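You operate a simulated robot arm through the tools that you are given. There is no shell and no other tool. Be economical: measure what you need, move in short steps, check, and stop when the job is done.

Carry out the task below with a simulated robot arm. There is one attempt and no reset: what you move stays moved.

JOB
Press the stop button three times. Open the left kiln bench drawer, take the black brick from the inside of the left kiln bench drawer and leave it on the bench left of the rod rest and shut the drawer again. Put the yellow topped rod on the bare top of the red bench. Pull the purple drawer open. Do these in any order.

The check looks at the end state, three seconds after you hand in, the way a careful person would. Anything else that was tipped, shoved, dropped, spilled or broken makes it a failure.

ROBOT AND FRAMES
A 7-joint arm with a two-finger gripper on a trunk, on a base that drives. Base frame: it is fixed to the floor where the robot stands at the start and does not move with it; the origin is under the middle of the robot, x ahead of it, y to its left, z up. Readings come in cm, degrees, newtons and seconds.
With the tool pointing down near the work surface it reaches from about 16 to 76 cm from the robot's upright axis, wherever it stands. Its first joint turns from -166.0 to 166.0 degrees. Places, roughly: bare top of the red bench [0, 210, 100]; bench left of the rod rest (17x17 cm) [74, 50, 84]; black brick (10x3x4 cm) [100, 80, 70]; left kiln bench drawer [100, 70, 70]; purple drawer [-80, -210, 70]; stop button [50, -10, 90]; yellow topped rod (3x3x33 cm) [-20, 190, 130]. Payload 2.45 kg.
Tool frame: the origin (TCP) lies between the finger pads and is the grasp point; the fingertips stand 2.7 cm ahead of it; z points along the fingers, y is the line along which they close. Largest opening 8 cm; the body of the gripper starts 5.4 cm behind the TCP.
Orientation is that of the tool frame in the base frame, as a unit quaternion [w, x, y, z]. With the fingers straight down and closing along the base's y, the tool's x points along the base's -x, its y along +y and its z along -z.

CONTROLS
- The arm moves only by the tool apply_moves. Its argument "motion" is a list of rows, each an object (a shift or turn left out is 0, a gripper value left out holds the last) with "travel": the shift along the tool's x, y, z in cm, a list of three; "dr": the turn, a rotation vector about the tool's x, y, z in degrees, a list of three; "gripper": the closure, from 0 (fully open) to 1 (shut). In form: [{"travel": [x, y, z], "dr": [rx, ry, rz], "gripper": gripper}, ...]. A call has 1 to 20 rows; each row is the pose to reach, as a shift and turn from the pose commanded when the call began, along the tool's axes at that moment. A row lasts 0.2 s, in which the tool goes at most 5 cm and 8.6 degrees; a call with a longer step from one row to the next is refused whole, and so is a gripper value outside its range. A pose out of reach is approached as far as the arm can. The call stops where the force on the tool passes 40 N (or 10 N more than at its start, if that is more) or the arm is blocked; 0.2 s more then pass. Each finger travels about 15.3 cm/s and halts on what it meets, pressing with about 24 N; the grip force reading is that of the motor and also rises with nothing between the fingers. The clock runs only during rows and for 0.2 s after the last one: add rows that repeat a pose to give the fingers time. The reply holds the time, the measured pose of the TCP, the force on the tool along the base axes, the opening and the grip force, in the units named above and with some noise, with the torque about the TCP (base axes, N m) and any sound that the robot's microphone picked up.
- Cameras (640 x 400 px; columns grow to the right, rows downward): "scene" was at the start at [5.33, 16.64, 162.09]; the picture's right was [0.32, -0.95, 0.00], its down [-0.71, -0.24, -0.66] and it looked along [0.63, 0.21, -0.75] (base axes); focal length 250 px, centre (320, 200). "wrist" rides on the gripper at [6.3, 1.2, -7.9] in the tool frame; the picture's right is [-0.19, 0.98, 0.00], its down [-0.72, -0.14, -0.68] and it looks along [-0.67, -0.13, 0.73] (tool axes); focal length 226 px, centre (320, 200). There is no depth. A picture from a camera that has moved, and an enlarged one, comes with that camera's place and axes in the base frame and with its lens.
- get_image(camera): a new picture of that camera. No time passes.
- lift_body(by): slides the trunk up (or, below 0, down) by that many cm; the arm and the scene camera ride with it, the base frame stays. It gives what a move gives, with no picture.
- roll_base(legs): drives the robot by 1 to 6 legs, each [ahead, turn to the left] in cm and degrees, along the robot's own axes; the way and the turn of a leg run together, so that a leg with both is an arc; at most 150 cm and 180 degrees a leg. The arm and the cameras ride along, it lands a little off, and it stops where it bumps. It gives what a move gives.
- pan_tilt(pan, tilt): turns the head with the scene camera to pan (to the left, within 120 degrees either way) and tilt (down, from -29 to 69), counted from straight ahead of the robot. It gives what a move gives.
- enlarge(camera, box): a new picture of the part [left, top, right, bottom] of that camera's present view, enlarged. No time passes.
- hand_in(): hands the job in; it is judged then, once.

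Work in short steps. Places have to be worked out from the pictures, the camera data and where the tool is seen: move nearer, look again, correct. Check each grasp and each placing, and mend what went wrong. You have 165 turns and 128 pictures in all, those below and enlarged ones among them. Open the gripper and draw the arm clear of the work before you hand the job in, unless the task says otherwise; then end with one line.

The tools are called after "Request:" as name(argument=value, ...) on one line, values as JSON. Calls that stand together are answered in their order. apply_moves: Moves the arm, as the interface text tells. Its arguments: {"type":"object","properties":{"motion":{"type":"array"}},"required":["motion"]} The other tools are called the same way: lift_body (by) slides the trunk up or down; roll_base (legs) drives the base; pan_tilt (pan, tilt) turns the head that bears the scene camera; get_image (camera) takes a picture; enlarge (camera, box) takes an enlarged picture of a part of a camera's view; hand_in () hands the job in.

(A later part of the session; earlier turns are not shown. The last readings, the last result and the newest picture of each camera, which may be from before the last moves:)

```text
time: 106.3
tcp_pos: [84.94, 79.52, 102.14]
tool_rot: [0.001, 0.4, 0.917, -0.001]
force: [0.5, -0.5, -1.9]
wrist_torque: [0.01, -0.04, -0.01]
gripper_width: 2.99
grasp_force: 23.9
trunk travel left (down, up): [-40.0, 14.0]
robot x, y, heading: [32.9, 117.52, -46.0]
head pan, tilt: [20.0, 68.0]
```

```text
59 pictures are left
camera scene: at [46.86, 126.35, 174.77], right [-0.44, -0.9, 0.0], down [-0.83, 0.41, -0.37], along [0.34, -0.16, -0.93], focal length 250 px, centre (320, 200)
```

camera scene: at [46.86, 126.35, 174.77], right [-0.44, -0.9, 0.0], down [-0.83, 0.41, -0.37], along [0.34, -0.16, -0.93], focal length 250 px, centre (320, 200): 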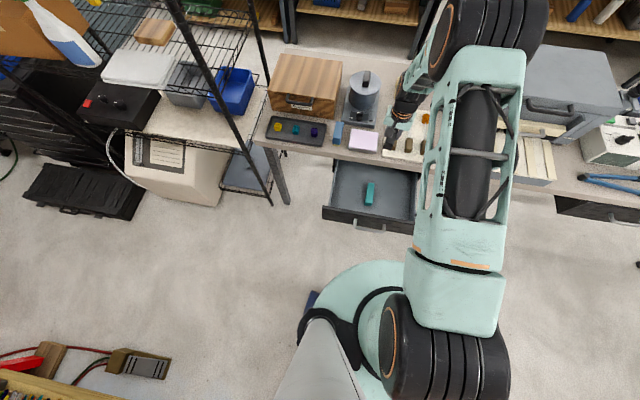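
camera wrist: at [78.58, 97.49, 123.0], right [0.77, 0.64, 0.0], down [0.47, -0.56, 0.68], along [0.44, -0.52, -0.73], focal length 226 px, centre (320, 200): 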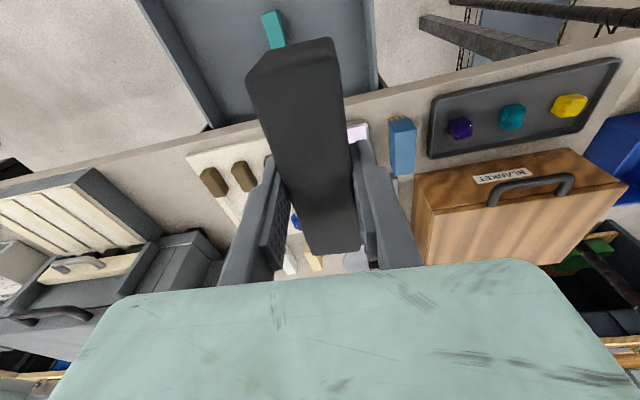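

It turns now (the rear had been against the red bench). Raise the trunk for clearance and continue to the placing position.

Request:
lift_body(by=13)

Request:
roll_base(legs=[[0, -69], [40, 0], [0, 76]])

Request:
pan_tilt(pan=10, tilt=50)

Request:
get_image(camera="scene")

Request:
get_image(camera="wrist")

```text
time: 107.8
tcp_pos: [84.94, 79.43, 115.05]
tool_rot: [0.002, 0.399, 0.917, -0.001]
force: [0.4, 0.3, -2.2]
wrist_torque: [0.02, 0.01, 0.01]
gripper_width: 2.94
grasp_force: 24.4
trunk travel left (down, up): [-53.0, 1.0]
robot x, y, heading: [33.39, 117.57, -46.3]
head pan, tilt: [20.0, 68.0]
```

```text
time: 116.8
tcp_pos: [72.31, 49.75, 115.04]
tool_rot: [0.001, 0.339, 0.941, -0.001]
force: [0.4, 0.3, -1.3]
wrist_torque: [0.01, 0.01, -0.01]
gripper_width: 2.95
grasp_force: 24.0
trunk travel left (down, up): [-53.0, 1.0]
robot x, y, heading: [16.21, 81.07, -38.7]
head pan, tilt: [20.0, 68.0]
```

```text
time: 117.6
tcp_pos: [72.16, 49.75, 115.07]
tool_rot: [0.002, 0.341, 0.94, -0.001]
force: [-0.2, 0.0, -1.7]
wrist_torque: [-0.01, 0.01, 0.01]
gripper_width: 2.93
grasp_force: 23.8
trunk travel left (down, up): [-53.0, 1.0]
robot x, y, heading: [16.11, 81.22, -38.6]
head pan, tilt: [10.0, 50.0]
```

```text
58 pictures are left
camera scene: at [29.95, 89.64, 189.89], right [-0.48, -0.88, 0.0], down [-0.67, 0.37, -0.64], along [0.56, -0.31, -0.77], focal length 250 px, centre (320, 200)
```

scene: 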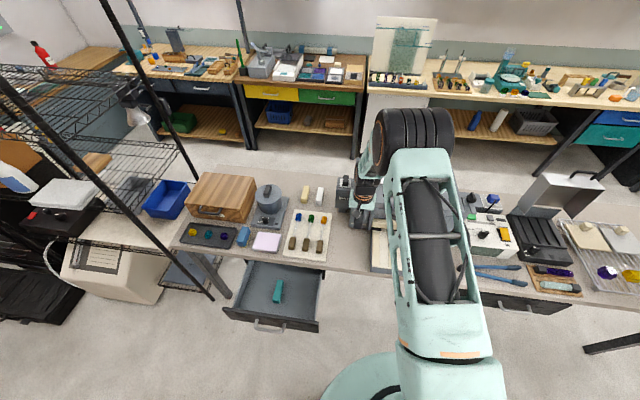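

```text
57 pictures are left
camera wrist: at [68.36, 54.78, 122.98], right [0.78, 0.63, 0.0], down [0.46, -0.57, 0.68], along [0.43, -0.53, -0.73], focal length 226 px, centre (320, 200)
```

wrist: 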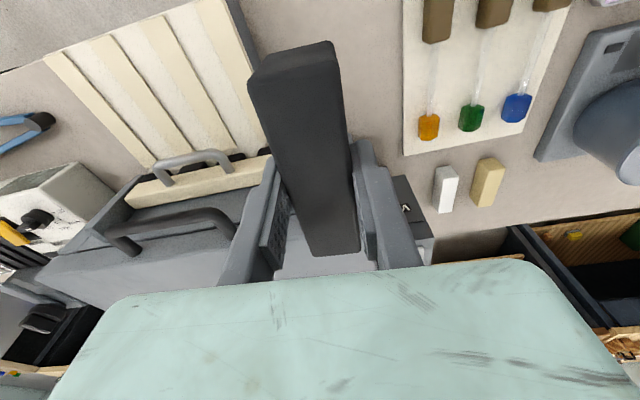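

The gap between tray edge (e≈75.7) and rod board (e≈94.5) is centred where the tool is, within 2 cm. Lower to just above the bench.

Request:
apply_moves(motion=[{"travel": [-0.2, 0.5, 1]}, {"travel": [-0.4, 1, 2.5]}, {"travel": [-0.6, 1.5, 4.5]}, {"travel": [-0.7, 1.9, 6.5]}, {"travel": [-0.7, 1.9, 8.5]}, {"travel": [-0.7, 1.9, 10.5]}, {"travel": [-0.7, 1.9, 12.5]}, {"travel": [-0.7, 1.9, 14.5]}, {"travel": [-0.7, 1.9, 16.5]}, {"travel": [-0.7, 1.9, 18.5]}, {"travel": [-0.7, 1.9, 20.5]}, {"travel": [-0.7, 1.9, 22]}, {"travel": [-0.7, 1.9, 23.5]}, {"travel": [-0.7, 1.9, 24.5]}, {"travel": [-0.7, 1.9, 24.5]}])

Request:
get_image(camera="wrist")

Request:
enlarge(camera="scene", box=[270, 160, 430, 290])

```text
time: 120.8
tcp_pos: [73.85, 50.75, 90.55]
tool_rot: [0.002, 0.34, 0.941, 0.0]
force: [0.3, 0.0, -2.3]
wrist_torque: [-0.04, -0.03, 0.02]
gripper_width: 2.94
grasp_force: 24.4
trunk travel left (down, up): [-53.0, 1.0]
robot x, y, heading: [16.18, 81.01, -38.6]
head pan, tilt: [10.0, 50.0]
```

```text
56 pictures are left
camera wrist: at [70.06, 55.77, 98.47], right [0.78, 0.63, 0.0], down [0.46, -0.57, 0.68], along [0.43, -0.53, -0.73], focal length 226 px, centre (320, 200)
```

wrist: 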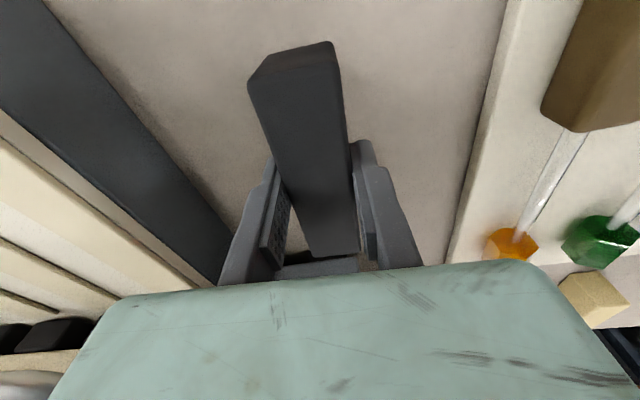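

```text
3.08 times, centred on (350, 225) of scene
camera zoom: at [29.94, 89.64, 189.9], right [-0.48, -0.88, 0.0], down [-0.67, 0.37, -0.64], along [0.56, -0.31, -0.77], focal length 769 px, centre (228, 123)
```

zoom: 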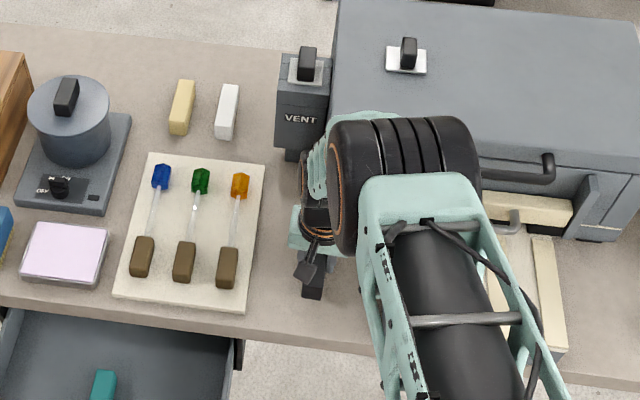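

Well centred. Lower slowly until contact.

Request:
apply_moves(motion=[{"travel": [0, 0, 0.8]}, {"travel": [0, 0, 1.6]}, {"travel": [0, 0, 2.3]}, {"travel": [0, 0, 2.8]}, {"travel": [0, 0, 2.8]}])

```text
time: 122.0
tcp_pos: [74.22, 50.65, 88.06]
tool_rot: [0.005, 0.34, 0.94, -0.001]
force: [2.2, -1.4, 25.1]
wrist_torque: [0.11, 0.18, 0.0]
gripper_width: 2.95
grasp_force: 24.0
trunk travel left (down, up): [-53.0, 1.0]
robot x, y, heading: [16.22, 81.15, -38.7]
head pan, tilt: [10.0, 50.0]
```

The brick is on the bench (25 N contact). Relieve a bit, open, and lift away straight.

Request:
apply_moves(motion=[{"travel": [0, 0, -0.3]}, {"travel": [0, 0, -0.3], "gripper": 0.4}, {"travel": [0, 0, -0.3], "gripper": 0.3}, {"travel": [0, 0, -0.3], "gripper": 0.3}, {"travel": [0, 0, -2.5]}, {"travel": [0, 0, -6]}, {"travel": [0, 0, -10]}, {"travel": [0, 0, -14]}, {"travel": [0, 0, -18]}, {"travel": [0, 0, -22]}])

Request:
get_image(camera="wrist")

```text
time: 124.2
tcp_pos: [73.96, 50.99, 109.93]
tool_rot: [0.002, 0.34, 0.94, -0.001]
force: [-0.2, -0.4, 0.0]
wrist_torque: [0.01, -0.01, -0.01]
gripper_width: 5.61
grasp_force: 0.1
trunk travel left (down, up): [-53.0, 1.0]
robot x, y, heading: [16.39, 81.49, -38.6]
head pan, tilt: [10.0, 50.0]
```

```text
54 pictures are left
camera wrist: at [70.05, 55.97, 117.74], right [0.78, 0.63, 0.0], down [0.46, -0.57, 0.68], along [0.43, -0.53, -0.73], focal length 226 px, centre (320, 200)
```

wrist: 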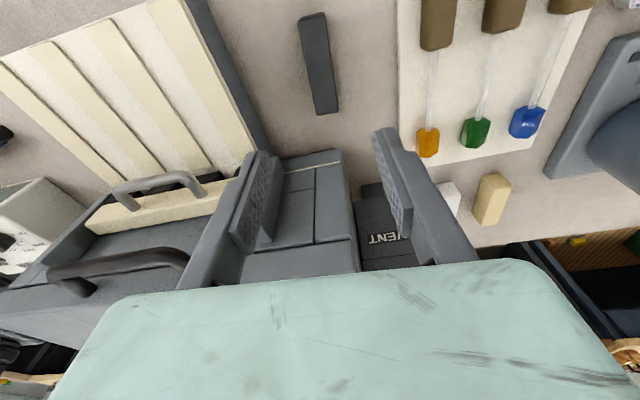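

The black brick sits properly between rod board and rod rest. To shut the drawer, I turn left to face about heading 0 and back up a little so the handle is in comfortable reach.

Request:
roll_base(legs=[[0, 38], [-4, 0]])

Request:
get_image(camera="scene")

Request:
get_image(camera="wrist")

```text
time: 126.9
tcp_pos: [75.99, 92.97, 109.95]
tool_rot: [0.003, 0.016, 1.0, 0.001]
force: [-0.4, -0.3, 0.5]
wrist_torque: [0.02, -0.05, 0.0]
gripper_width: 5.58
grasp_force: 0.0
trunk travel left (down, up): [-53.0, 1.0]
robot x, y, heading: [11.7, 81.01, -0.6]
head pan, tilt: [10.0, 50.0]
```

```text
53 pictures are left
camera scene: at [17.4, 96.44, 189.89], right [0.16, -0.99, 0.0], down [-0.76, -0.12, -0.64], along [0.63, 0.1, -0.77], focal length 250 px, centre (320, 200)
```

scene: 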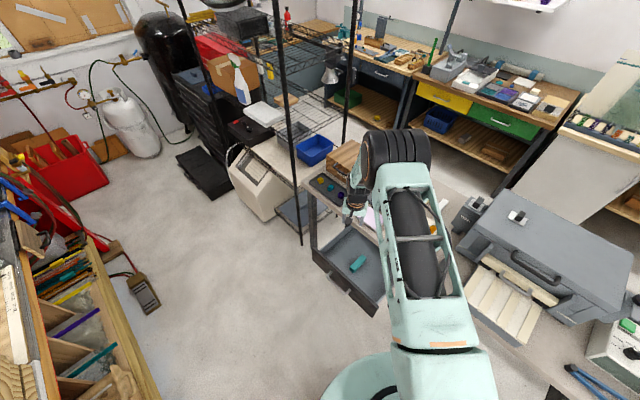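

```text
52 pictures are left
camera wrist: at [69.88, 94.27, 117.72], right [0.22, 0.97, 0.0], down [0.71, -0.16, 0.68], along [0.67, -0.15, -0.73], focal length 226 px, centre (320, 200)
```

wrist: 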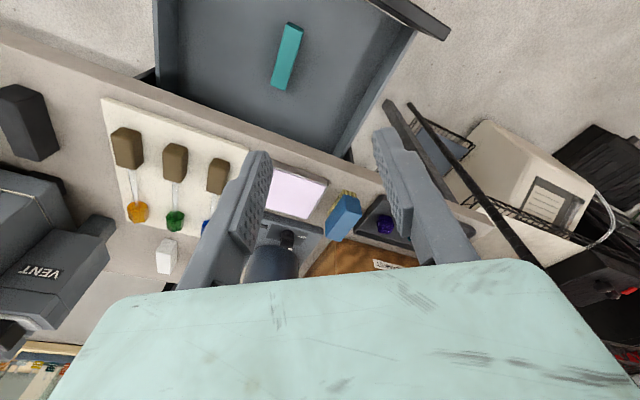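

Handle bar is near n≈-6.5, e≈110–115. Move outside it with fingers closed, leaning 20° toward the drawer, staying high first.

Request:
apply_moves(motion=[{"travel": [4, 1.4, 0], "gripper": 1}, {"travel": [8, 2.8, 0], "dr": [3, -4, 0]}, {"travel": [12, 4.2, 0], "dr": [6, -8, 0]}, {"travel": [16, 5.6, 0], "dr": [9, -12, 0]}, {"travel": [20, 7, 0], "dr": [11.8, -16.2, 0]}, {"travel": [20, 7, 0], "dr": [11.8, -16.2, 0]}])

Request:
lift_body(by=-20)

Request:
get_image(camera="wrist")

Request:
get_image(camera="scene")

```text
time: 128.3
tcp_pos: [56.37, 100.39, 109.73]
tool_rot: [0.141, 0.017, 0.984, -0.104]
force: [0.9, -0.1, -0.1]
wrist_torque: [0.0, 0.02, 0.03]
gripper_width: 0.0
grasp_force: 23.9
trunk travel left (down, up): [-53.0, 1.0]
robot x, y, heading: [11.52, 81.25, -1.0]
head pan, tilt: [10.0, 50.0]
```

```text
time: 130.5
tcp_pos: [56.36, 100.48, 89.73]
tool_rot: [0.141, 0.016, 0.984, -0.105]
force: [-0.4, 0.8, -0.4]
wrist_torque: [-0.03, 0.02, -0.03]
gripper_width: 0.0
grasp_force: 24.0
trunk travel left (down, up): [-33.0, 21.0]
robot x, y, heading: [11.58, 80.9, -0.5]
head pan, tilt: [10.0, 50.0]
```

```text
51 pictures are left
camera wrist: at [48.34, 103.37, 95.12], right [0.25, 0.96, -0.14], down [0.49, 0.0, 0.87], along [0.83, -0.28, -0.47], focal length 226 px, centre (320, 200)
```

wrist: 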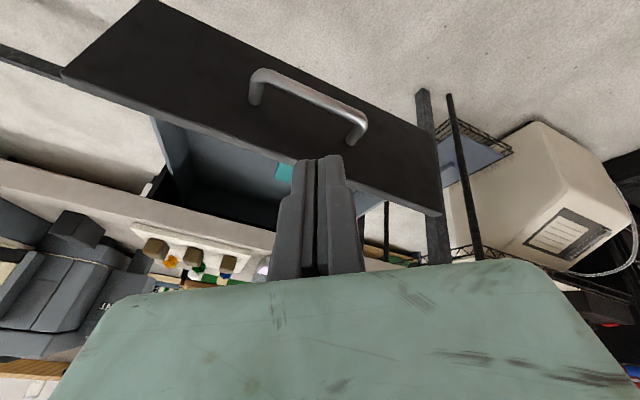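

```text
50 pictures are left
camera scene: at [17.45, 96.49, 169.91], right [0.16, -0.99, 0.0], down [-0.76, -0.12, -0.64], along [0.63, 0.1, -0.77], focal length 250 px, centre (320, 200)
```

scene: 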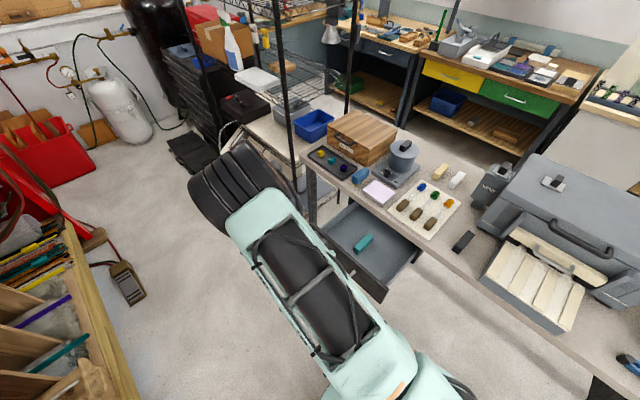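

Bar measured at n≈-6.3, right ahead of the fingers. Lower the trunk 14.5 cm to bar height and push inward ~24 cm.

Request:
lift_body(by=-14.5)

Request:
apply_moves(motion=[{"travel": [-1.55, -1.05, 0.69]}, {"travel": [-3.1, -2.1, 1.38]}, {"travel": [-4.66, -3.16, 2.08]}, {"travel": [-6.2, -4.2, 2.77]}, {"travel": [-7.8, -5.3, 3.46]}, {"travel": [-9.3, -6.3, 4.15]}, {"travel": [-10.9, -7.4, 4.84]}, {"travel": [-12.4, -8.4, 5.5]}])

Request:
get_image(camera="wrist")

Request:
get_image(camera="scene")

```text
time: 132.2
tcp_pos: [56.28, 100.48, 75.23]
tool_rot: [0.14, 0.016, 0.984, -0.105]
force: [0.0, 0.6, 0.1]
wrist_torque: [-0.02, -0.02, 0.0]
gripper_width: 0.0
grasp_force: 23.3
trunk travel left (down, up): [-18.5, 35.5]
robot x, y, heading: [11.73, 81.03, -0.7]
head pan, tilt: [10.0, 50.0]
```

```text
time: 134.0
tcp_pos: [69.33, 91.26, 75.34]
tool_rot: [0.142, 0.016, 0.984, -0.104]
force: [0.1, -0.3, 0.6]
wrist_torque: [0.01, 0.01, 0.02]
gripper_width: 0.0
grasp_force: 23.6
trunk travel left (down, up): [-18.5, 35.5]
robot x, y, heading: [11.95, 80.89, -0.5]
head pan, tilt: [10.0, 50.0]
```

```text
49 pictures are left
camera wrist: at [61.28, 94.01, 80.62], right [0.25, 0.96, -0.14], down [0.49, 0.0, 0.87], along [0.83, -0.28, -0.47], focal length 226 px, centre (320, 200)
```

wrist: 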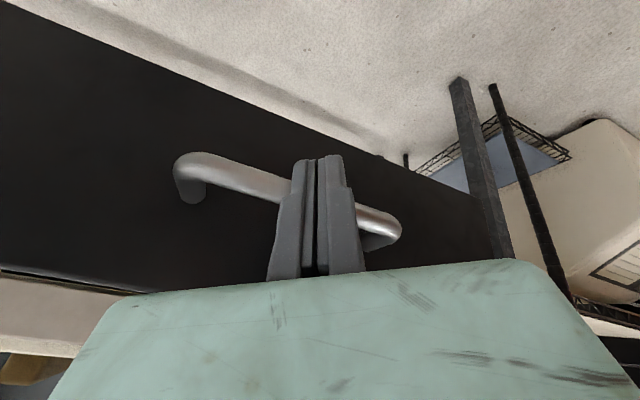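

```text
48 pictures are left
camera scene: at [17.48, 96.48, 155.4], right [0.16, -0.99, 0.0], down [-0.76, -0.12, -0.64], along [0.63, 0.1, -0.77], focal length 250 px, centre (320, 200)
```

scene: 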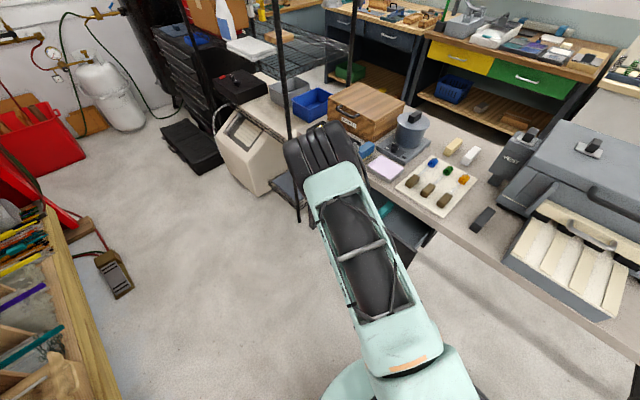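

The drawer is sliding in. Push the remaining ~14 cm, slowing at the end.

Request:
apply_moves(motion=[{"travel": [-1.55, -1.05, 0.69]}, {"travel": [-3.1, -2.1, 1.38]}, {"travel": [-4.66, -3.16, 2.08]}, {"travel": [-6.2, -4.2, 2.77]}, {"travel": [-7.8, -5.3, 3.46]}, {"travel": [-8.9, -6.1, 4.0]}, {"travel": [-9.7, -6.6, 4.3]}, {"travel": [-10.2, -6.95, 4.55]}])

Request:
get_image(camera="wrist")

Request:
get_image(camera="scene")

```text
time: 135.9
tcp_pos: [79.28, 83.84, 74.78]
tool_rot: [0.133, 0.014, 0.986, -0.103]
force: [-2.3, 4.3, -4.9]
wrist_torque: [0.04, 0.04, 0.01]
gripper_width: 0.0
grasp_force: 23.8
trunk travel left (down, up): [-18.5, 35.5]
robot x, y, heading: [11.77, 81.08, -0.6]
head pan, tilt: [10.0, 50.0]
stopped in row 8: the force on the tool passed its limit at 41 N (the readings are from after the stop); the commanded pose is now the measured one
```

```text
47 pictures are left
camera wrist: at [71.37, 86.69, 80.34], right [0.24, 0.96, -0.14], down [0.51, 0.0, 0.86], along [0.83, -0.28, -0.48], focal length 226 px, centre (320, 200)
```

wrist: 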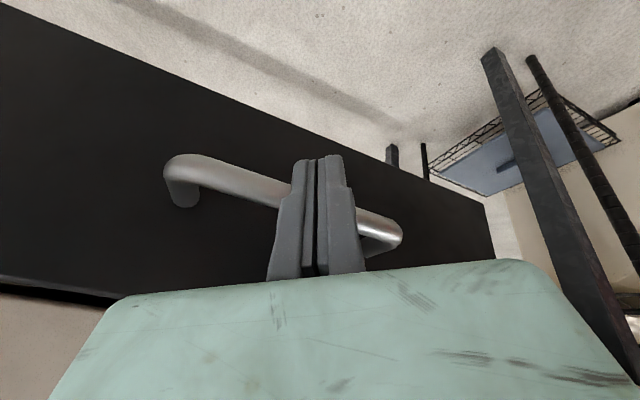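

```text
46 pictures are left
camera scene: at [17.44, 96.5, 155.38], right [0.16, -0.99, 0.0], down [-0.76, -0.12, -0.64], along [0.63, 0.1, -0.77], focal length 250 px, centre (320, 200)
```

scene: 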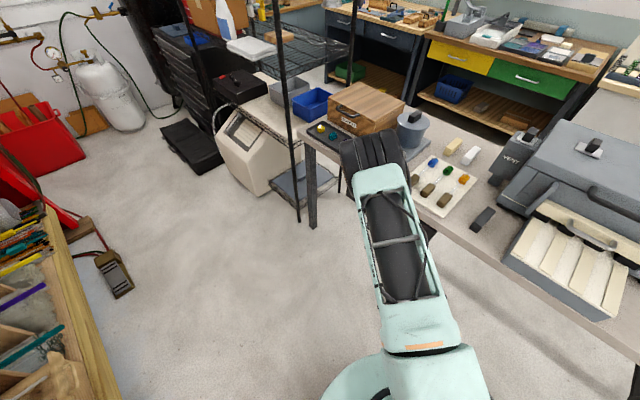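

The push ended at a 41 N stop, near the original closed position. Back off outward, raise, and check the gap.

Request:
apply_moves(motion=[{"travel": [1.55, 1.05, -0.69]}, {"travel": [4.6, 3.1, -2.1]}, {"travel": [7.7, 5.2, -3.5]}, {"travel": [7.7, 5.2, -3.5]}])

Request:
lift_body(by=30)

Request:
get_image(camera="wrist")

Request:
enlarge(camera="scene", box=[280, 100, 520, 280])

```text
time: 136.9
tcp_pos: [71.25, 89.74, 75.21]
tool_rot: [0.136, 0.015, 0.985, -0.102]
force: [-0.3, 0.3, 0.3]
wrist_torque: [0.0, 0.03, 0.01]
gripper_width: 0.02
grasp_force: 24.6
trunk travel left (down, up): [-18.5, 35.5]
robot x, y, heading: [11.9, 81.6, -0.8]
head pan, tilt: [10.0, 50.0]
```

```text
time: 139.9
tcp_pos: [71.38, 89.61, 104.96]
tool_rot: [0.136, 0.015, 0.985, -0.103]
force: [-0.5, -0.1, 0.4]
wrist_torque: [-0.02, 0.02, 0.02]
gripper_width: 0.01
grasp_force: 24.3
trunk travel left (down, up): [-48.5, 5.5]
robot x, y, heading: [11.72, 81.07, -0.8]
head pan, tilt: [10.0, 50.0]
```

```text
45 pictures are left
camera wrist: at [63.42, 92.49, 110.58], right [0.24, 0.96, -0.14], down [0.5, 0.0, 0.86], along [0.83, -0.28, -0.48], focal length 226 px, centre (320, 200)
```

wrist: 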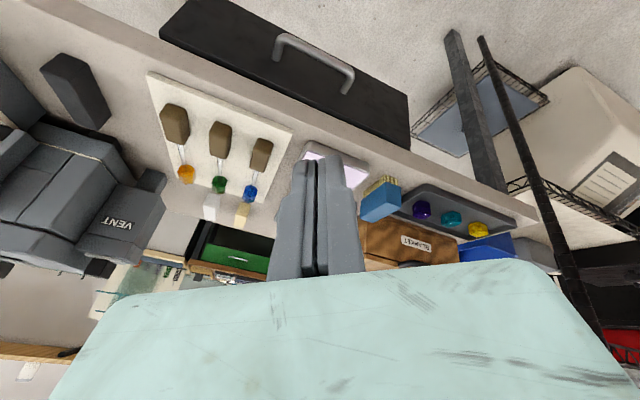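

```text
2.22 times, centred on (400, 190) of scene
camera zoom: at [17.42, 96.5, 185.39], right [0.16, -0.99, 0.0], down [-0.76, -0.12, -0.64], along [0.63, 0.1, -0.77], focal length 555 px, centre (142, 222)
```

zoom: 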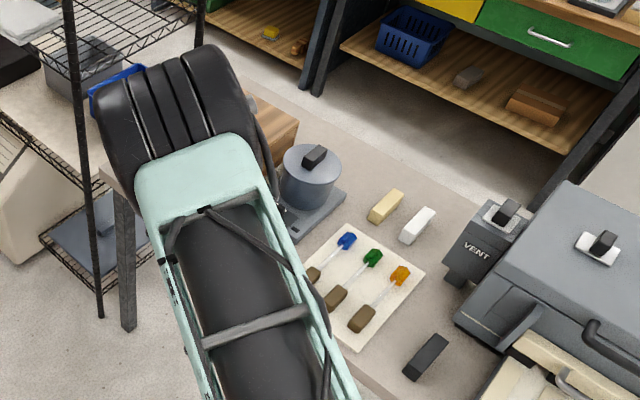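

The drawer is shut (bar back at n≈18) and the brick stands in place. Now look at the red bench to find the yellow topped rod.

Request:
pan_tilt(pan=92, tilt=30)

Request:
get_image(camera="scene")

Request:
enlarge(camera="scene", box=[160, 40, 480, 300])

```text
time: 141.4
tcp_pos: [71.28, 89.64, 105.1]
tool_rot: [0.136, 0.015, 0.985, -0.104]
force: [-0.5, 1.0, -0.3]
wrist_torque: [0.01, 0.04, 0.03]
gripper_width: 0.05
grasp_force: 23.7
trunk travel left (down, up): [-48.5, 5.5]
robot x, y, heading: [11.87, 80.98, -0.5]
head pan, tilt: [92.0, 30.0]
```

```text
43 pictures are left
camera scene: at [9.62, 104.3, 188.35], right [1.0, 0.02, 0.0], down [0.01, -0.5, -0.87], along [-0.02, 0.87, -0.5], focal length 250 px, centre (320, 200)
```

scene: 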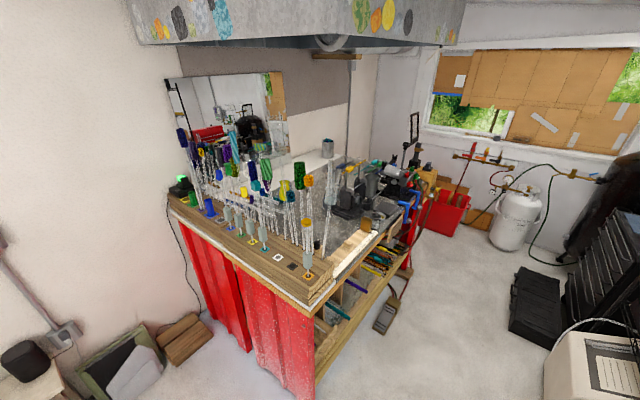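

```text
1.54 times, centred on (320, 170) of scene
camera zoom: at [9.62, 104.3, 188.35], right [1.0, 0.02, 0.0], down [0.01, -0.5, -0.87], along [-0.02, 0.87, -0.5], focal length 384 px, centre (320, 246)
```

zoom: 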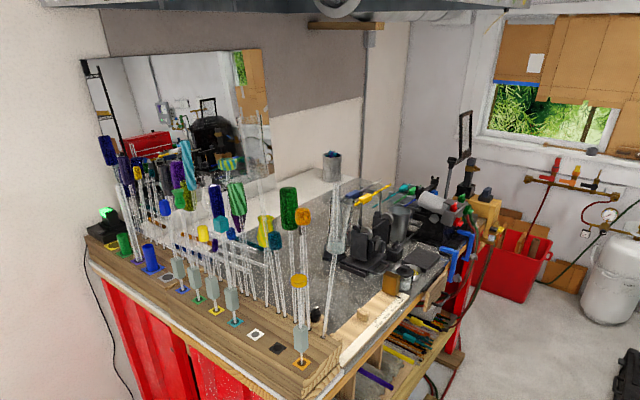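

Many rods stand on the rack; I'll enlarge the rack for detail.

Request:
enlarge(camera="scene", box=[170, 110, 350, 300])

```text
2.11 times, centred on (260, 205) of scene
camera zoom: at [9.62, 104.3, 188.35], right [1.0, 0.02, 0.0], down [0.01, -0.5, -0.87], along [-0.02, 0.87, -0.5], focal length 526 px, centre (446, 190)
```

zoom: 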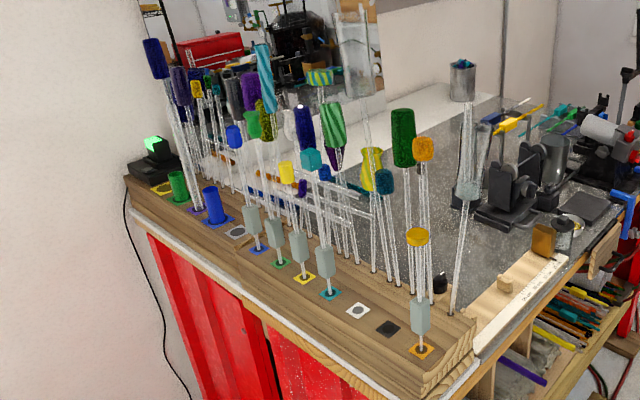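

The yellow cap in the rack is at about (-20, 186), top ≈146, matching the rough place. I'll drive backward to a spot facing the rack end of the red bench from a distance.

Request:
roll_base(legs=[[0, -26], [-80, 0], [0, 75]])

Request:
pan_tilt(pan=10, tilt=25)

Request:
get_image(camera="scene")

```text
time: 150.4
tcp_pos: [-25.26, 167.94, 105.09]
tool_rot: [0.165, -0.387, 0.906, -0.039]
force: [-0.4, 0.8, -0.9]
wrist_torque: [-0.01, -0.02, 0.0]
gripper_width: 0.0
grasp_force: 23.7
trunk travel left (down, up): [-48.5, 5.5]
robot x, y, heading: [-58.74, 118.15, 47.2]
head pan, tilt: [92.0, 30.0]
```

```text
time: 152.0
tcp_pos: [-25.13, 167.99, 105.21]
tool_rot: [0.165, -0.387, 0.906, -0.039]
force: [-0.1, 0.8, -0.6]
wrist_torque: [-0.01, -0.01, -0.02]
gripper_width: 0.02
grasp_force: 23.7
trunk travel left (down, up): [-48.5, 5.5]
robot x, y, heading: [-58.66, 118.14, 47.0]
head pan, tilt: [10.0, 25.0]
```

```text
40 pictures are left
camera scene: at [-65.5, 133.77, 189.14], right [0.84, -0.54, 0.0], down [-0.23, -0.36, -0.91], along [0.49, 0.76, -0.42], focal length 250 px, centre (320, 200)
```

scene: 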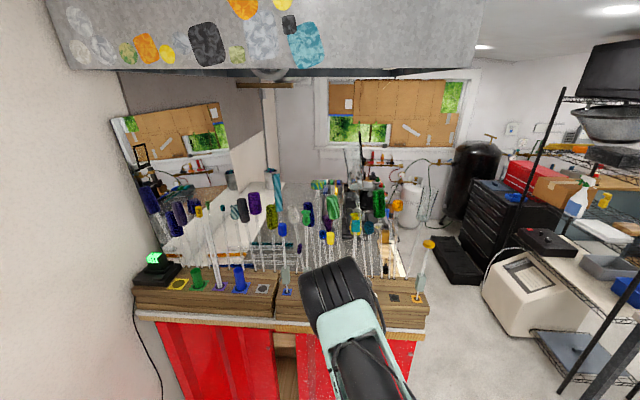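

Good view, though the elbow hides the rack front. I raise the arm and shift it to the right, untilting the tool.

Request:
apply_moves(motion=[{"travel": [-1.2, -0.8, -4]}, {"travel": [-2.4, -1.7, -8], "dr": [-2, 3, 0]}, {"travel": [-3.5, -2.5, -12], "dr": [-4, 6, 0]}, {"travel": [-4.6, -3.4, -16.3], "dr": [-6, 9, 0]}, {"travel": [-5.8, -4.2, -20.5], "dr": [-8, 12, 0]}, {"travel": [-7, -5, -24.5], "dr": [-10, 15, 0]}, {"travel": [-8.1, -5.9, -28.3], "dr": [-11.8, 16.2, 0]}, {"travel": [-8.1, -10, -28.3], "dr": [-11.8, 16.2, 0]}, {"travel": [-8.1, -14.5, -28.3], "dr": [-11.8, 16.2, 0]}, {"travel": [-8.1, -19, -28.3], "dr": [-11.8, 16.2, 0]}, {"travel": [-8.1, -23.5, -28.3], "dr": [-11.8, 16.2, 0]}, {"travel": [-8.1, -28, -28.3], "dr": [-11.8, 16.2, 0]}])

Request:
get_image(camera="scene")

```text
time: 154.6
tcp_pos: [-9.84, 152.43, 139.5]
tool_rot: [-0.004, -0.394, 0.919, 0.001]
force: [0.9, -0.3, -0.5]
wrist_torque: [0.03, 0.02, -0.01]
gripper_width: 0.01
grasp_force: 23.9
trunk travel left (down, up): [-48.5, 5.5]
robot x, y, heading: [-58.36, 118.04, 47.3]
head pan, tilt: [10.0, 25.0]
```

```text
39 pictures are left
camera scene: at [-65.32, 133.57, 189.17], right [0.84, -0.54, 0.0], down [-0.23, -0.35, -0.91], along [0.49, 0.76, -0.42], focal length 250 px, centre (320, 200)
```

scene: 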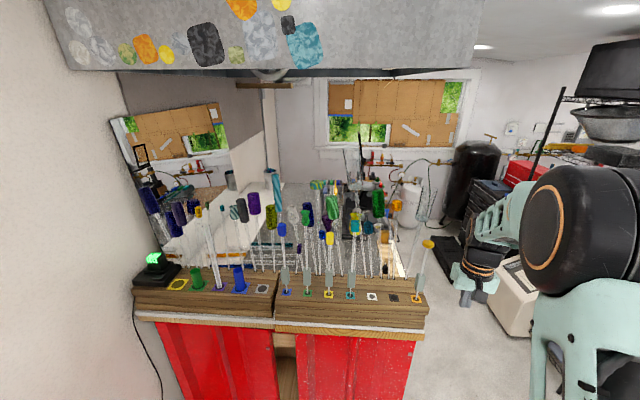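

Clear view now. Enlarge the rack.

Request:
enlarge(camera="scene", box=[260, 180, 450, 310])

Request:
enlarge(camera="scene", box=[300, 215, 380, 305])

```text
3.08 times, centred on (355, 245) of scene
camera zoom: at [-65.32, 133.57, 189.17], right [0.84, -0.54, 0.0], down [-0.23, -0.35, -0.91], along [0.49, 0.76, -0.42], focal length 769 px, centre (212, 62)
```

zoom: 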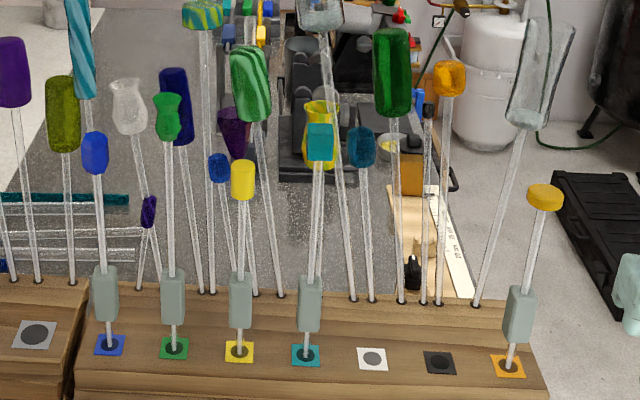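

```text
4.44 times, centred on (340, 260) of scene
camera zoom: at [-65.32, 133.57, 189.17], right [0.84, -0.54, 0.0], down [-0.23, -0.35, -0.91], along [0.49, 0.76, -0.42], focal length 1111 px, centre (231, -67)
```

zoom: 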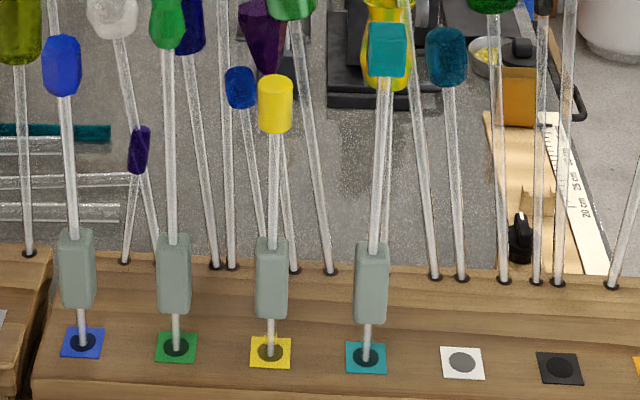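

Now it's clear: the yellow-capped rod stands in the front row on the yellow square at about (-23.2, 192.9), base z 115, with a 3 cm grip block at z 119.5–126.5. I'll move the tool in front of it, aligning yaw with the rack (heading 53°).

Request:
apply_moves(motion=[{"travel": [1, 4.3, 0], "dr": [0, 0, -1], "gripper": 0.3}, {"travel": [2, 8.6, 1], "dr": [0, 0, -2]}, {"travel": [3, 12.9, 2], "dr": [0, 0, -3]}, {"travel": [4, 17.2, 3], "dr": [0, 0, -4]}, {"travel": [5, 21.5, 4.5], "dr": [0, 0, -5]}, {"travel": [6, 25.8, 6], "dr": [0, 0, -6]}, {"travel": [7, 30.1, 7.5], "dr": [0, 0, -6.7]}, {"travel": [7.7, 34.4, 9], "dr": [0, 0, -6.7]}, {"travel": [7.7, 34.4, 9.5], "dr": [0, 0, -6.7]}])

Request:
apply_moves(motion=[{"dr": [0, -8, 0]}, {"dr": [0, -16, 0]}, {"dr": [0, -24, 0]}, {"dr": [0, -32, 0]}, {"dr": [0, -40, 0]}, {"dr": [0, -48, 0]}, {"dr": [0, -56, 0]}, {"dr": [0, -64, 0]}, {"dr": [0, -70, 0]}, {"dr": [0, -70, 0]}])

Request:
get_image(camera="scene")

Request:
get_image(camera="wrist")

```text
time: 156.6
tcp_pos: [-40.28, 170.69, 130.19]
tool_rot: [-0.003, -0.445, 0.896, 0.0]
force: [-0.1, -0.1, 0.3]
wrist_torque: [0.06, 0.01, -0.03]
gripper_width: 5.61
grasp_force: 0.0
trunk travel left (down, up): [-48.5, 5.5]
robot x, y, heading: [-58.72, 117.92, 47.2]
head pan, tilt: [10.0, 25.0]
```

```text
time: 158.8
tcp_pos: [-40.44, 170.73, 130.1]
tool_rot: [0.511, -0.365, 0.735, 0.256]
force: [0.2, 0.2, -0.4]
wrist_torque: [0.02, 0.01, -0.04]
gripper_width: 5.61
grasp_force: 0.0
trunk travel left (down, up): [-48.5, 5.5]
robot x, y, heading: [-58.81, 118.1, 47.2]
head pan, tilt: [10.0, 25.0]
```

```text
36 pictures are left
camera scene: at [-65.52, 133.74, 189.15], right [0.84, -0.54, 0.0], down [-0.23, -0.36, -0.91], along [0.49, 0.76, -0.42], focal length 250 px, centre (320, 200)
```

scene: 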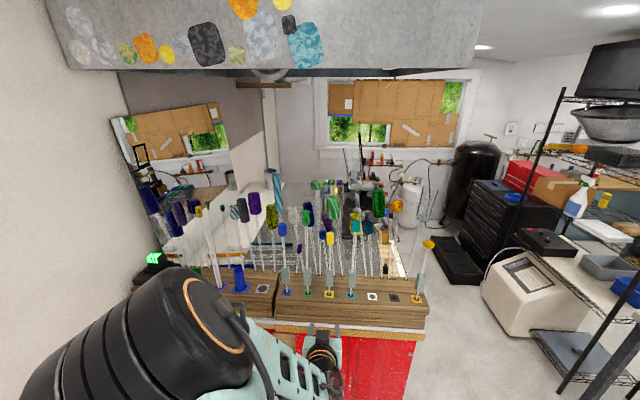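

```text
35 pictures are left
camera wrist: at [-46.97, 163.69, 126.96], right [-0.74, 0.64, 0.18], down [-0.12, -0.4, 0.91], along [0.66, 0.65, 0.37], focal length 226 px, centre (320, 200)
```

wrist: 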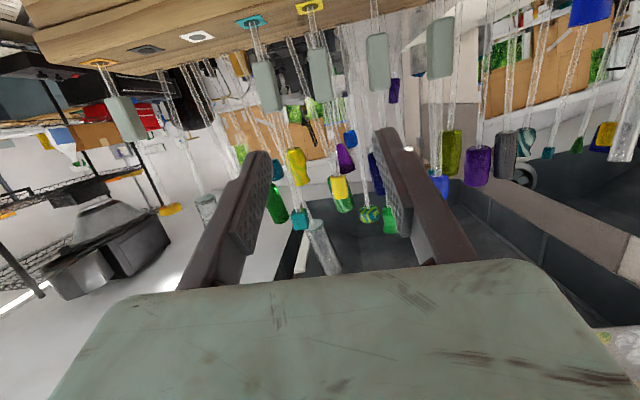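

Pose is good (20° below horizontal, aligned). The wrist view confirms the block at (-22.6, 192.4, 122.5). Drive ahead 12 cm to bring it into reach.

Request:
roll_base(legs=[[12, 0]])

Request:
get_image(camera="wrist")

Request:
enlarge(camera="scene", box=[240, 200, 460, 400])

```text
time: 160.0
tcp_pos: [-32.33, 179.64, 130.09]
tool_rot: [0.51, -0.367, 0.735, 0.257]
force: [0.3, 0.7, 0.2]
wrist_torque: [0.01, 0.02, -0.02]
gripper_width: 5.6
grasp_force: 0.0
trunk travel left (down, up): [-48.5, 5.5]
robot x, y, heading: [-50.54, 126.56, 47.3]
head pan, tilt: [10.0, 25.0]
```

```text
34 pictures are left
camera wrist: at [-38.94, 172.55, 126.93], right [-0.74, 0.64, 0.18], down [-0.12, -0.4, 0.91], along [0.66, 0.65, 0.37], focal length 226 px, centre (320, 200)
```

wrist: 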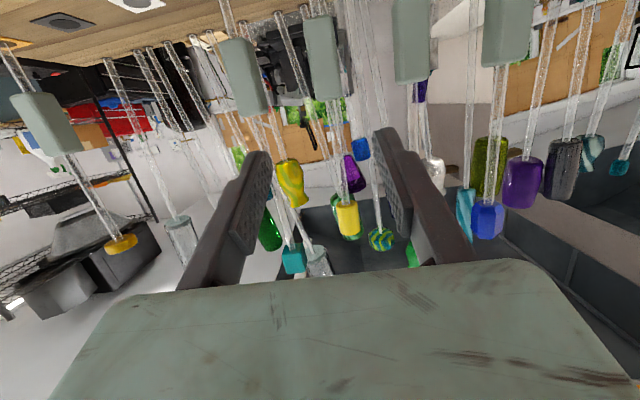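

```text
2.00 times, centred on (350, 300) of scene
camera zoom: at [-57.39, 142.61, 189.14], right [0.84, -0.54, 0.0], down [-0.23, -0.36, -0.91], along [0.49, 0.76, -0.42], focal length 500 px, centre (260, 0)
```

zoom: 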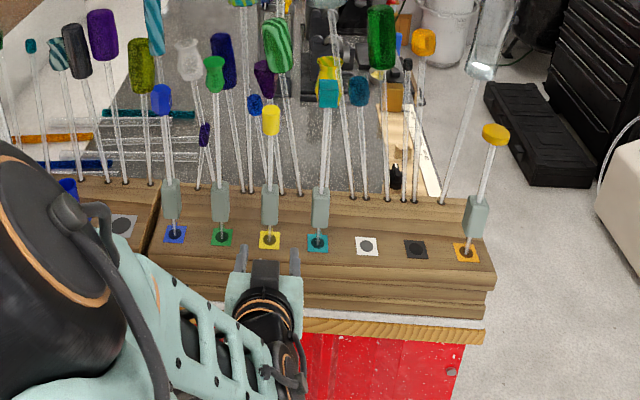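

Block confirmed at (-22.6, 193.1, 122.4). Advance to ~6 cm short, then check.

Request:
apply_moves(motion=[{"travel": [0.6, 0.2, 4]}, {"travel": [1.1, 0.4, 8]}, {"travel": [1.1, 0.4, 12]}, {"travel": [1.1, 0.4, 12]}])

Request:
get_image(camera="wrist")

```text
time: 161.0
tcp_pos: [-26.5, 188.49, 125.01]
tool_rot: [0.51, -0.365, 0.735, 0.256]
force: [-0.2, 0.0, 0.9]
wrist_torque: [0.01, -0.04, -0.03]
gripper_width: 5.62
grasp_force: 0.1
trunk travel left (down, up): [-48.5, 5.5]
robot x, y, heading: [-51.13, 126.68, 47.3]
head pan, tilt: [10.0, 25.0]
```

```text
32 pictures are left
camera wrist: at [-33.04, 181.5, 121.75], right [-0.74, 0.64, 0.18], down [-0.12, -0.4, 0.91], along [0.66, 0.65, 0.37], focal length 226 px, centre (320, 200)
```

wrist: 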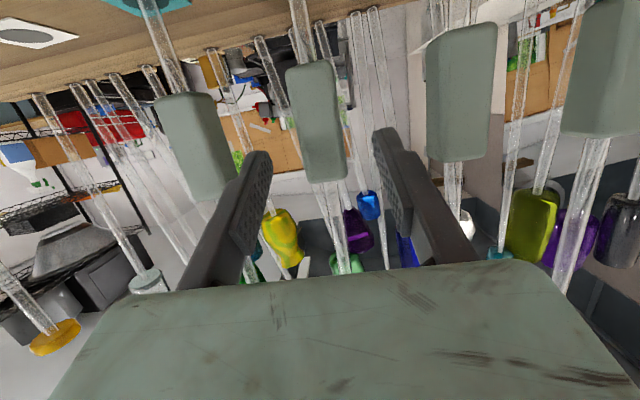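

The block is centred between the fingers. Advance 5.8 cm and close.

Request:
apply_moves(motion=[{"travel": [0, 0, 2]}, {"travel": [0, 0, 4]}, {"travel": [0, 0, 5.5]}, {"travel": [0, 0, 5.8]}, {"travel": [0, 0, 5.8], "gripper": 1}, {"travel": [0, 0, 5.8], "gripper": 1}, {"travel": [0, 0, 5.8], "gripper": 1}, {"travel": [0, 0, 5.8], "gripper": 1}])

Request:
get_image(camera="wrist")

```text
time: 162.8
tcp_pos: [-23.01, 192.82, 122.88]
tool_rot: [0.51, -0.366, 0.735, 0.256]
force: [-0.7, 0.2, 0.1]
wrist_torque: [-0.01, 0.01, -0.01]
gripper_width: 2.72
grasp_force: 24.0
trunk travel left (down, up): [-48.5, 5.5]
robot x, y, heading: [-50.72, 126.51, 47.3]
head pan, tilt: [10.0, 25.0]
```

```text
31 pictures are left
camera wrist: at [-29.59, 185.81, 119.66], right [-0.74, 0.64, 0.18], down [-0.12, -0.4, 0.91], along [0.66, 0.65, 0.37], focal length 226 px, centre (320, 200)
```

wrist: 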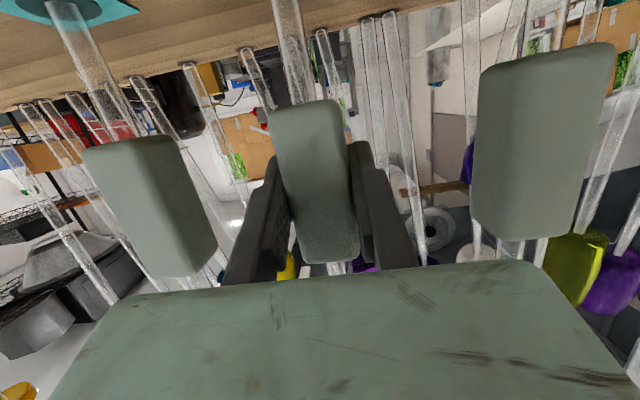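

Block gripped (2.72 cm). Lift straight up slowly, 14 cm.

Request:
apply_moves(motion=[{"travel": [-0.5, 0, -0.17]}, {"travel": [-1, 0, -0.35]}, {"travel": [-1.9, 0, -0.7]}, {"travel": [-2.8, 0, -1.04]}, {"travel": [-3.75, 0, -1.39]}, {"travel": [-4.7, 0, -1.74]}, {"travel": [-5.6, 0, -2.1]}, {"travel": [-6.6, 0, -2.4]}, {"travel": [-7.5, 0, -2.8]}, {"travel": [-8.9, 0, -3.3]}, {"travel": [-10.3, 0, -3.8]}, {"travel": [-11.7, 0, -4.3]}, {"travel": [-13.1, 0, -4.9]}])

Request:
get_image(camera="scene")

```text
time: 165.6
tcp_pos: [-22.98, 192.58, 137.06]
tool_rot: [0.509, -0.366, 0.735, 0.256]
force: [-0.2, 0.6, -0.1]
wrist_torque: [0.01, 0.01, -0.02]
gripper_width: 2.73
grasp_force: 23.7
trunk travel left (down, up): [-48.5, 5.5]
robot x, y, heading: [-50.66, 126.91, 47.7]
head pan, tilt: [10.0, 25.0]
```

```text
30 pictures are left
camera scene: at [-57.51, 142.43, 189.15], right [0.84, -0.54, 0.0], down [-0.23, -0.36, -0.91], along [0.49, 0.76, -0.42], focal length 250 px, centre (320, 200)
```

scene: 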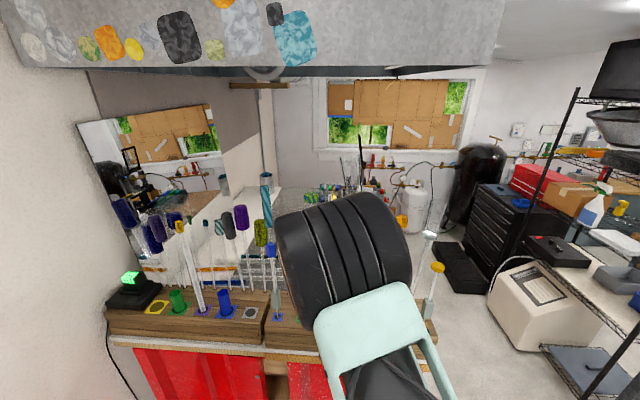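

The rod is out of its hole and held. I'll back away from the rack first and verify.

Request:
roll_base(legs=[[-25, 0]])

Request:
get_image(camera="scene")

Request:
get_image(camera="wrist")

```text
time: 167.4
tcp_pos: [-39.79, 174.21, 137.16]
tool_rot: [0.511, -0.364, 0.735, 0.255]
force: [0.3, -0.5, -1.3]
wrist_torque: [-0.02, 0.0, 0.02]
gripper_width: 2.72
grasp_force: 23.8
trunk travel left (down, up): [-48.5, 5.5]
robot x, y, heading: [-67.61, 108.04, 47.2]
head pan, tilt: [10.0, 25.0]
```

```text
29 pictures are left
camera scene: at [-74.44, 124.07, 189.16], right [0.84, -0.54, 0.0], down [-0.23, -0.35, -0.91], along [0.49, 0.76, -0.42], focal length 250 px, centre (320, 200)
```

scene: 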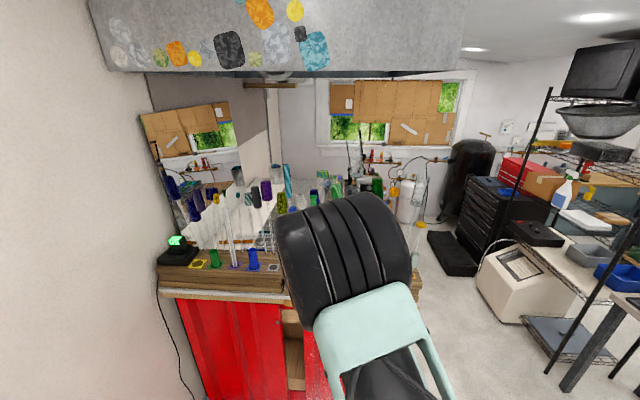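

```text
28 pictures are left
camera wrist: at [-46.29, 167.24, 133.87], right [-0.74, 0.64, 0.18], down [-0.12, -0.4, 0.91], along [0.66, 0.65, 0.37], focal length 226 px, centre (320, 200)
```

wrist: 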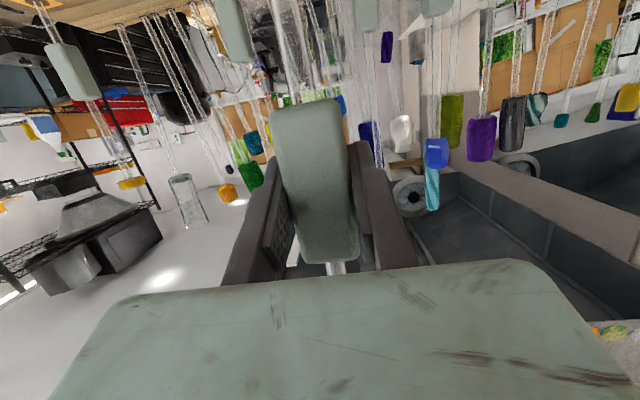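

Rod held well. Drive around into the aisle, alongside the red bench.

Request:
roll_base(legs=[[0, -60], [79, 0], [0, 59], [93, 0]])

Request:
pan_tilt(pan=70, tilt=40)

Request:
get_image(camera="scene")

```text
time: 169.1
tcp_pos: [-21.78, 163.93, 136.98]
tool_rot: [0.539, -0.257, 0.78, 0.184]
force: [1.5, -1.3, 0.2]
wrist_torque: [0.03, 0.04, 0.12]
gripper_width: 2.73
grasp_force: 23.7
trunk travel left (down, up): [-48.5, 5.5]
robot x, y, heading: [-67.25, 108.45, 36.8]
head pan, tilt: [10.0, 25.0]
stopped in leg 1: the robot was blocked; the commanded pose is now the measured one
```

```text
time: 170.4
tcp_pos: [-22.54, 164.33, 137.02]
tool_rot: [0.542, -0.259, 0.778, 0.185]
force: [0.3, -0.2, -1.0]
wrist_torque: [-0.01, -0.01, 0.05]
gripper_width: 2.72
grasp_force: 24.0
trunk travel left (down, up): [-48.5, 5.5]
robot x, y, heading: [-68.0, 108.44, 36.8]
head pan, tilt: [70.0, 40.0]
```

```text
27 pictures are left
camera scene: at [-79.81, 126.7, 186.82], right [0.96, 0.29, 0.0], down [0.18, -0.62, -0.77], along [-0.22, 0.73, -0.64], focal length 250 px, centre (320, 200)
```

scene: 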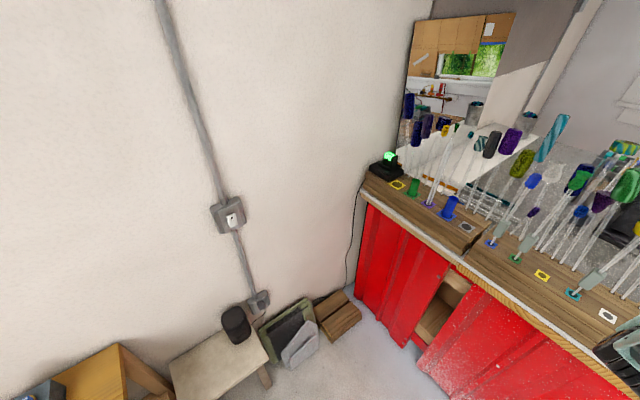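

The base rear bumped something (likely the desk side) while turning right. I'll swing the arm to the robot's right so I can drive ahead a bit before turning.

Request:
apply_moves(motion=[{"travel": [0.44, -3.68, -1.29], "dr": [3.13, 0, 1.16]}, {"travel": [0.88, -7.36, -2.58], "dr": [6.26, 0, 2.32]}, {"travel": [1.32, -11.04, -3.87], "dr": [9.39, 0, 3.48]}, {"travel": [1.76, -14.7, -5.16], "dr": [12.5, 0, 4.64]}, {"travel": [2.2, -18.4, -6.45], "dr": [15.6, 0, 5.8]}, {"travel": [2.64, -22.1, -7.74], "dr": [18.8, 0, 6.96]}, {"travel": [3.08, -25.8, -9.03], "dr": [21.9, 0, 8.1]}, {"travel": [3.5, -29.4, -10.3], "dr": [25, 0, 9.3]}, {"travel": [3.96, -33.1, -11.6], "dr": [28.2, 0, 10.4]}, {"travel": [4.4, -36.8, -12.9], "dr": [31.3, 0, 11.6]}, {"travel": [4.84, -40.5, -14.2], "dr": [34.4, 0, 12.8]}, {"travel": [5.3, -44.1, -15.5], "dr": [37.5, 0, 13.9]}])

Request:
pan_tilt(pan=40, tilt=40)

Request:
get_image(camera="scene")

```text
time: 173.0
tcp_pos: [-8.82, 119.12, 136.99]
tool_rot: [0.569, 0.022, 0.822, -0.012]
force: [0.3, 0.0, -0.1]
wrist_torque: [0.02, 0.03, 0.02]
gripper_width: 2.73
grasp_force: 24.0
trunk travel left (down, up): [-48.5, 5.5]
robot x, y, heading: [-67.79, 108.26, 36.9]
head pan, tilt: [70.0, 40.0]
```

```text
time: 173.9
tcp_pos: [-8.88, 119.15, 137.02]
tool_rot: [0.569, 0.021, 0.822, -0.012]
force: [-0.4, 0.6, -2.0]
wrist_torque: [-0.01, 0.01, 0.03]
gripper_width: 2.72
grasp_force: 24.1
trunk travel left (down, up): [-48.5, 5.5]
robot x, y, heading: [-67.57, 108.53, 37.0]
head pan, tilt: [40.0, 40.0]
```

```text
26 pictures are left
camera scene: at [-75.48, 126.87, 186.81], right [0.97, -0.23, 0.0], down [-0.15, -0.63, -0.77], along [0.17, 0.75, -0.64], focal length 250 px, centre (320, 200)
```

scene: 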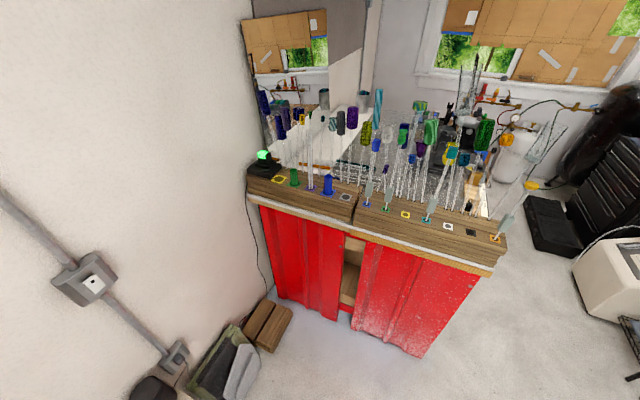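

Rack undisturbed. Drive ahead 18 cm, then turn right and go round.

Request:
roll_base(legs=[[18, 0], [0, -55], [66, 0]])

```text
time: 181.2
tcp_pos: [52.59, 56.76, 137.06]
tool_rot: [0.499, 0.398, 0.719, -0.273]
force: [-0.2, 0.0, -0.9]
wrist_torque: [0.01, 0.01, 0.0]
gripper_width: 2.72
grasp_force: 24.5
trunk travel left (down, up): [-48.5, 5.5]
robot x, y, heading: [9.95, 98.2, -18.2]
head pan, tilt: [40.0, 40.0]
```

Clear. Turn left 63° and drive 88 cm along the aisle.

Request:
roll_base(legs=[[0, 63], [88, 0]])

Request:
pan_tilt(pan=100, tilt=40)

Request:
get_image(camera="scene")

```text
time: 188.8
tcp_pos: [130.15, 181.22, 137.1]
tool_rot: [0.569, -0.038, 0.821, 0.029]
force: [0.4, -0.2, -1.1]
wrist_torque: [-0.01, -0.03, -0.01]
gripper_width: 2.75
grasp_force: 23.5
trunk travel left (down, up): [-48.5, 5.5]
robot x, y, heading: [73.64, 161.71, 45.2]
head pan, tilt: [40.0, 40.0]
```

```text
time: 190.1
tcp_pos: [130.28, 181.12, 137.04]
tool_rot: [0.568, -0.038, 0.821, 0.029]
force: [0.3, 0.0, -1.1]
wrist_torque: [-0.02, -0.02, 0.0]
gripper_width: 2.72
grasp_force: 24.2
trunk travel left (down, up): [-48.5, 5.5]
robot x, y, heading: [73.63, 161.96, 45.1]
head pan, tilt: [100.0, 40.0]
```

```text
25 pictures are left
camera scene: at [55.41, 175.36, 186.82], right [0.57, 0.82, 0.0], down [0.53, -0.37, -0.77], along [-0.63, 0.44, -0.64], focal length 250 px, centre (320, 200)
```

scene: 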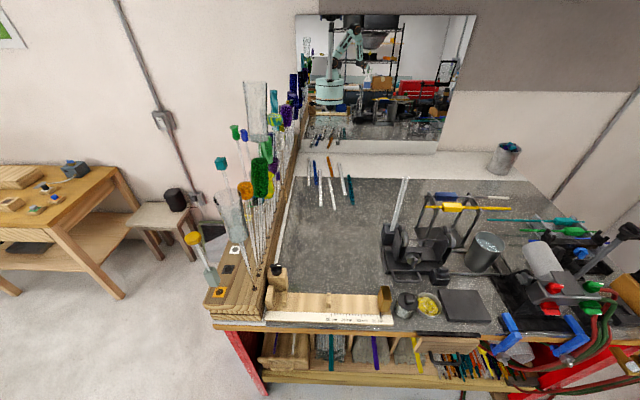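

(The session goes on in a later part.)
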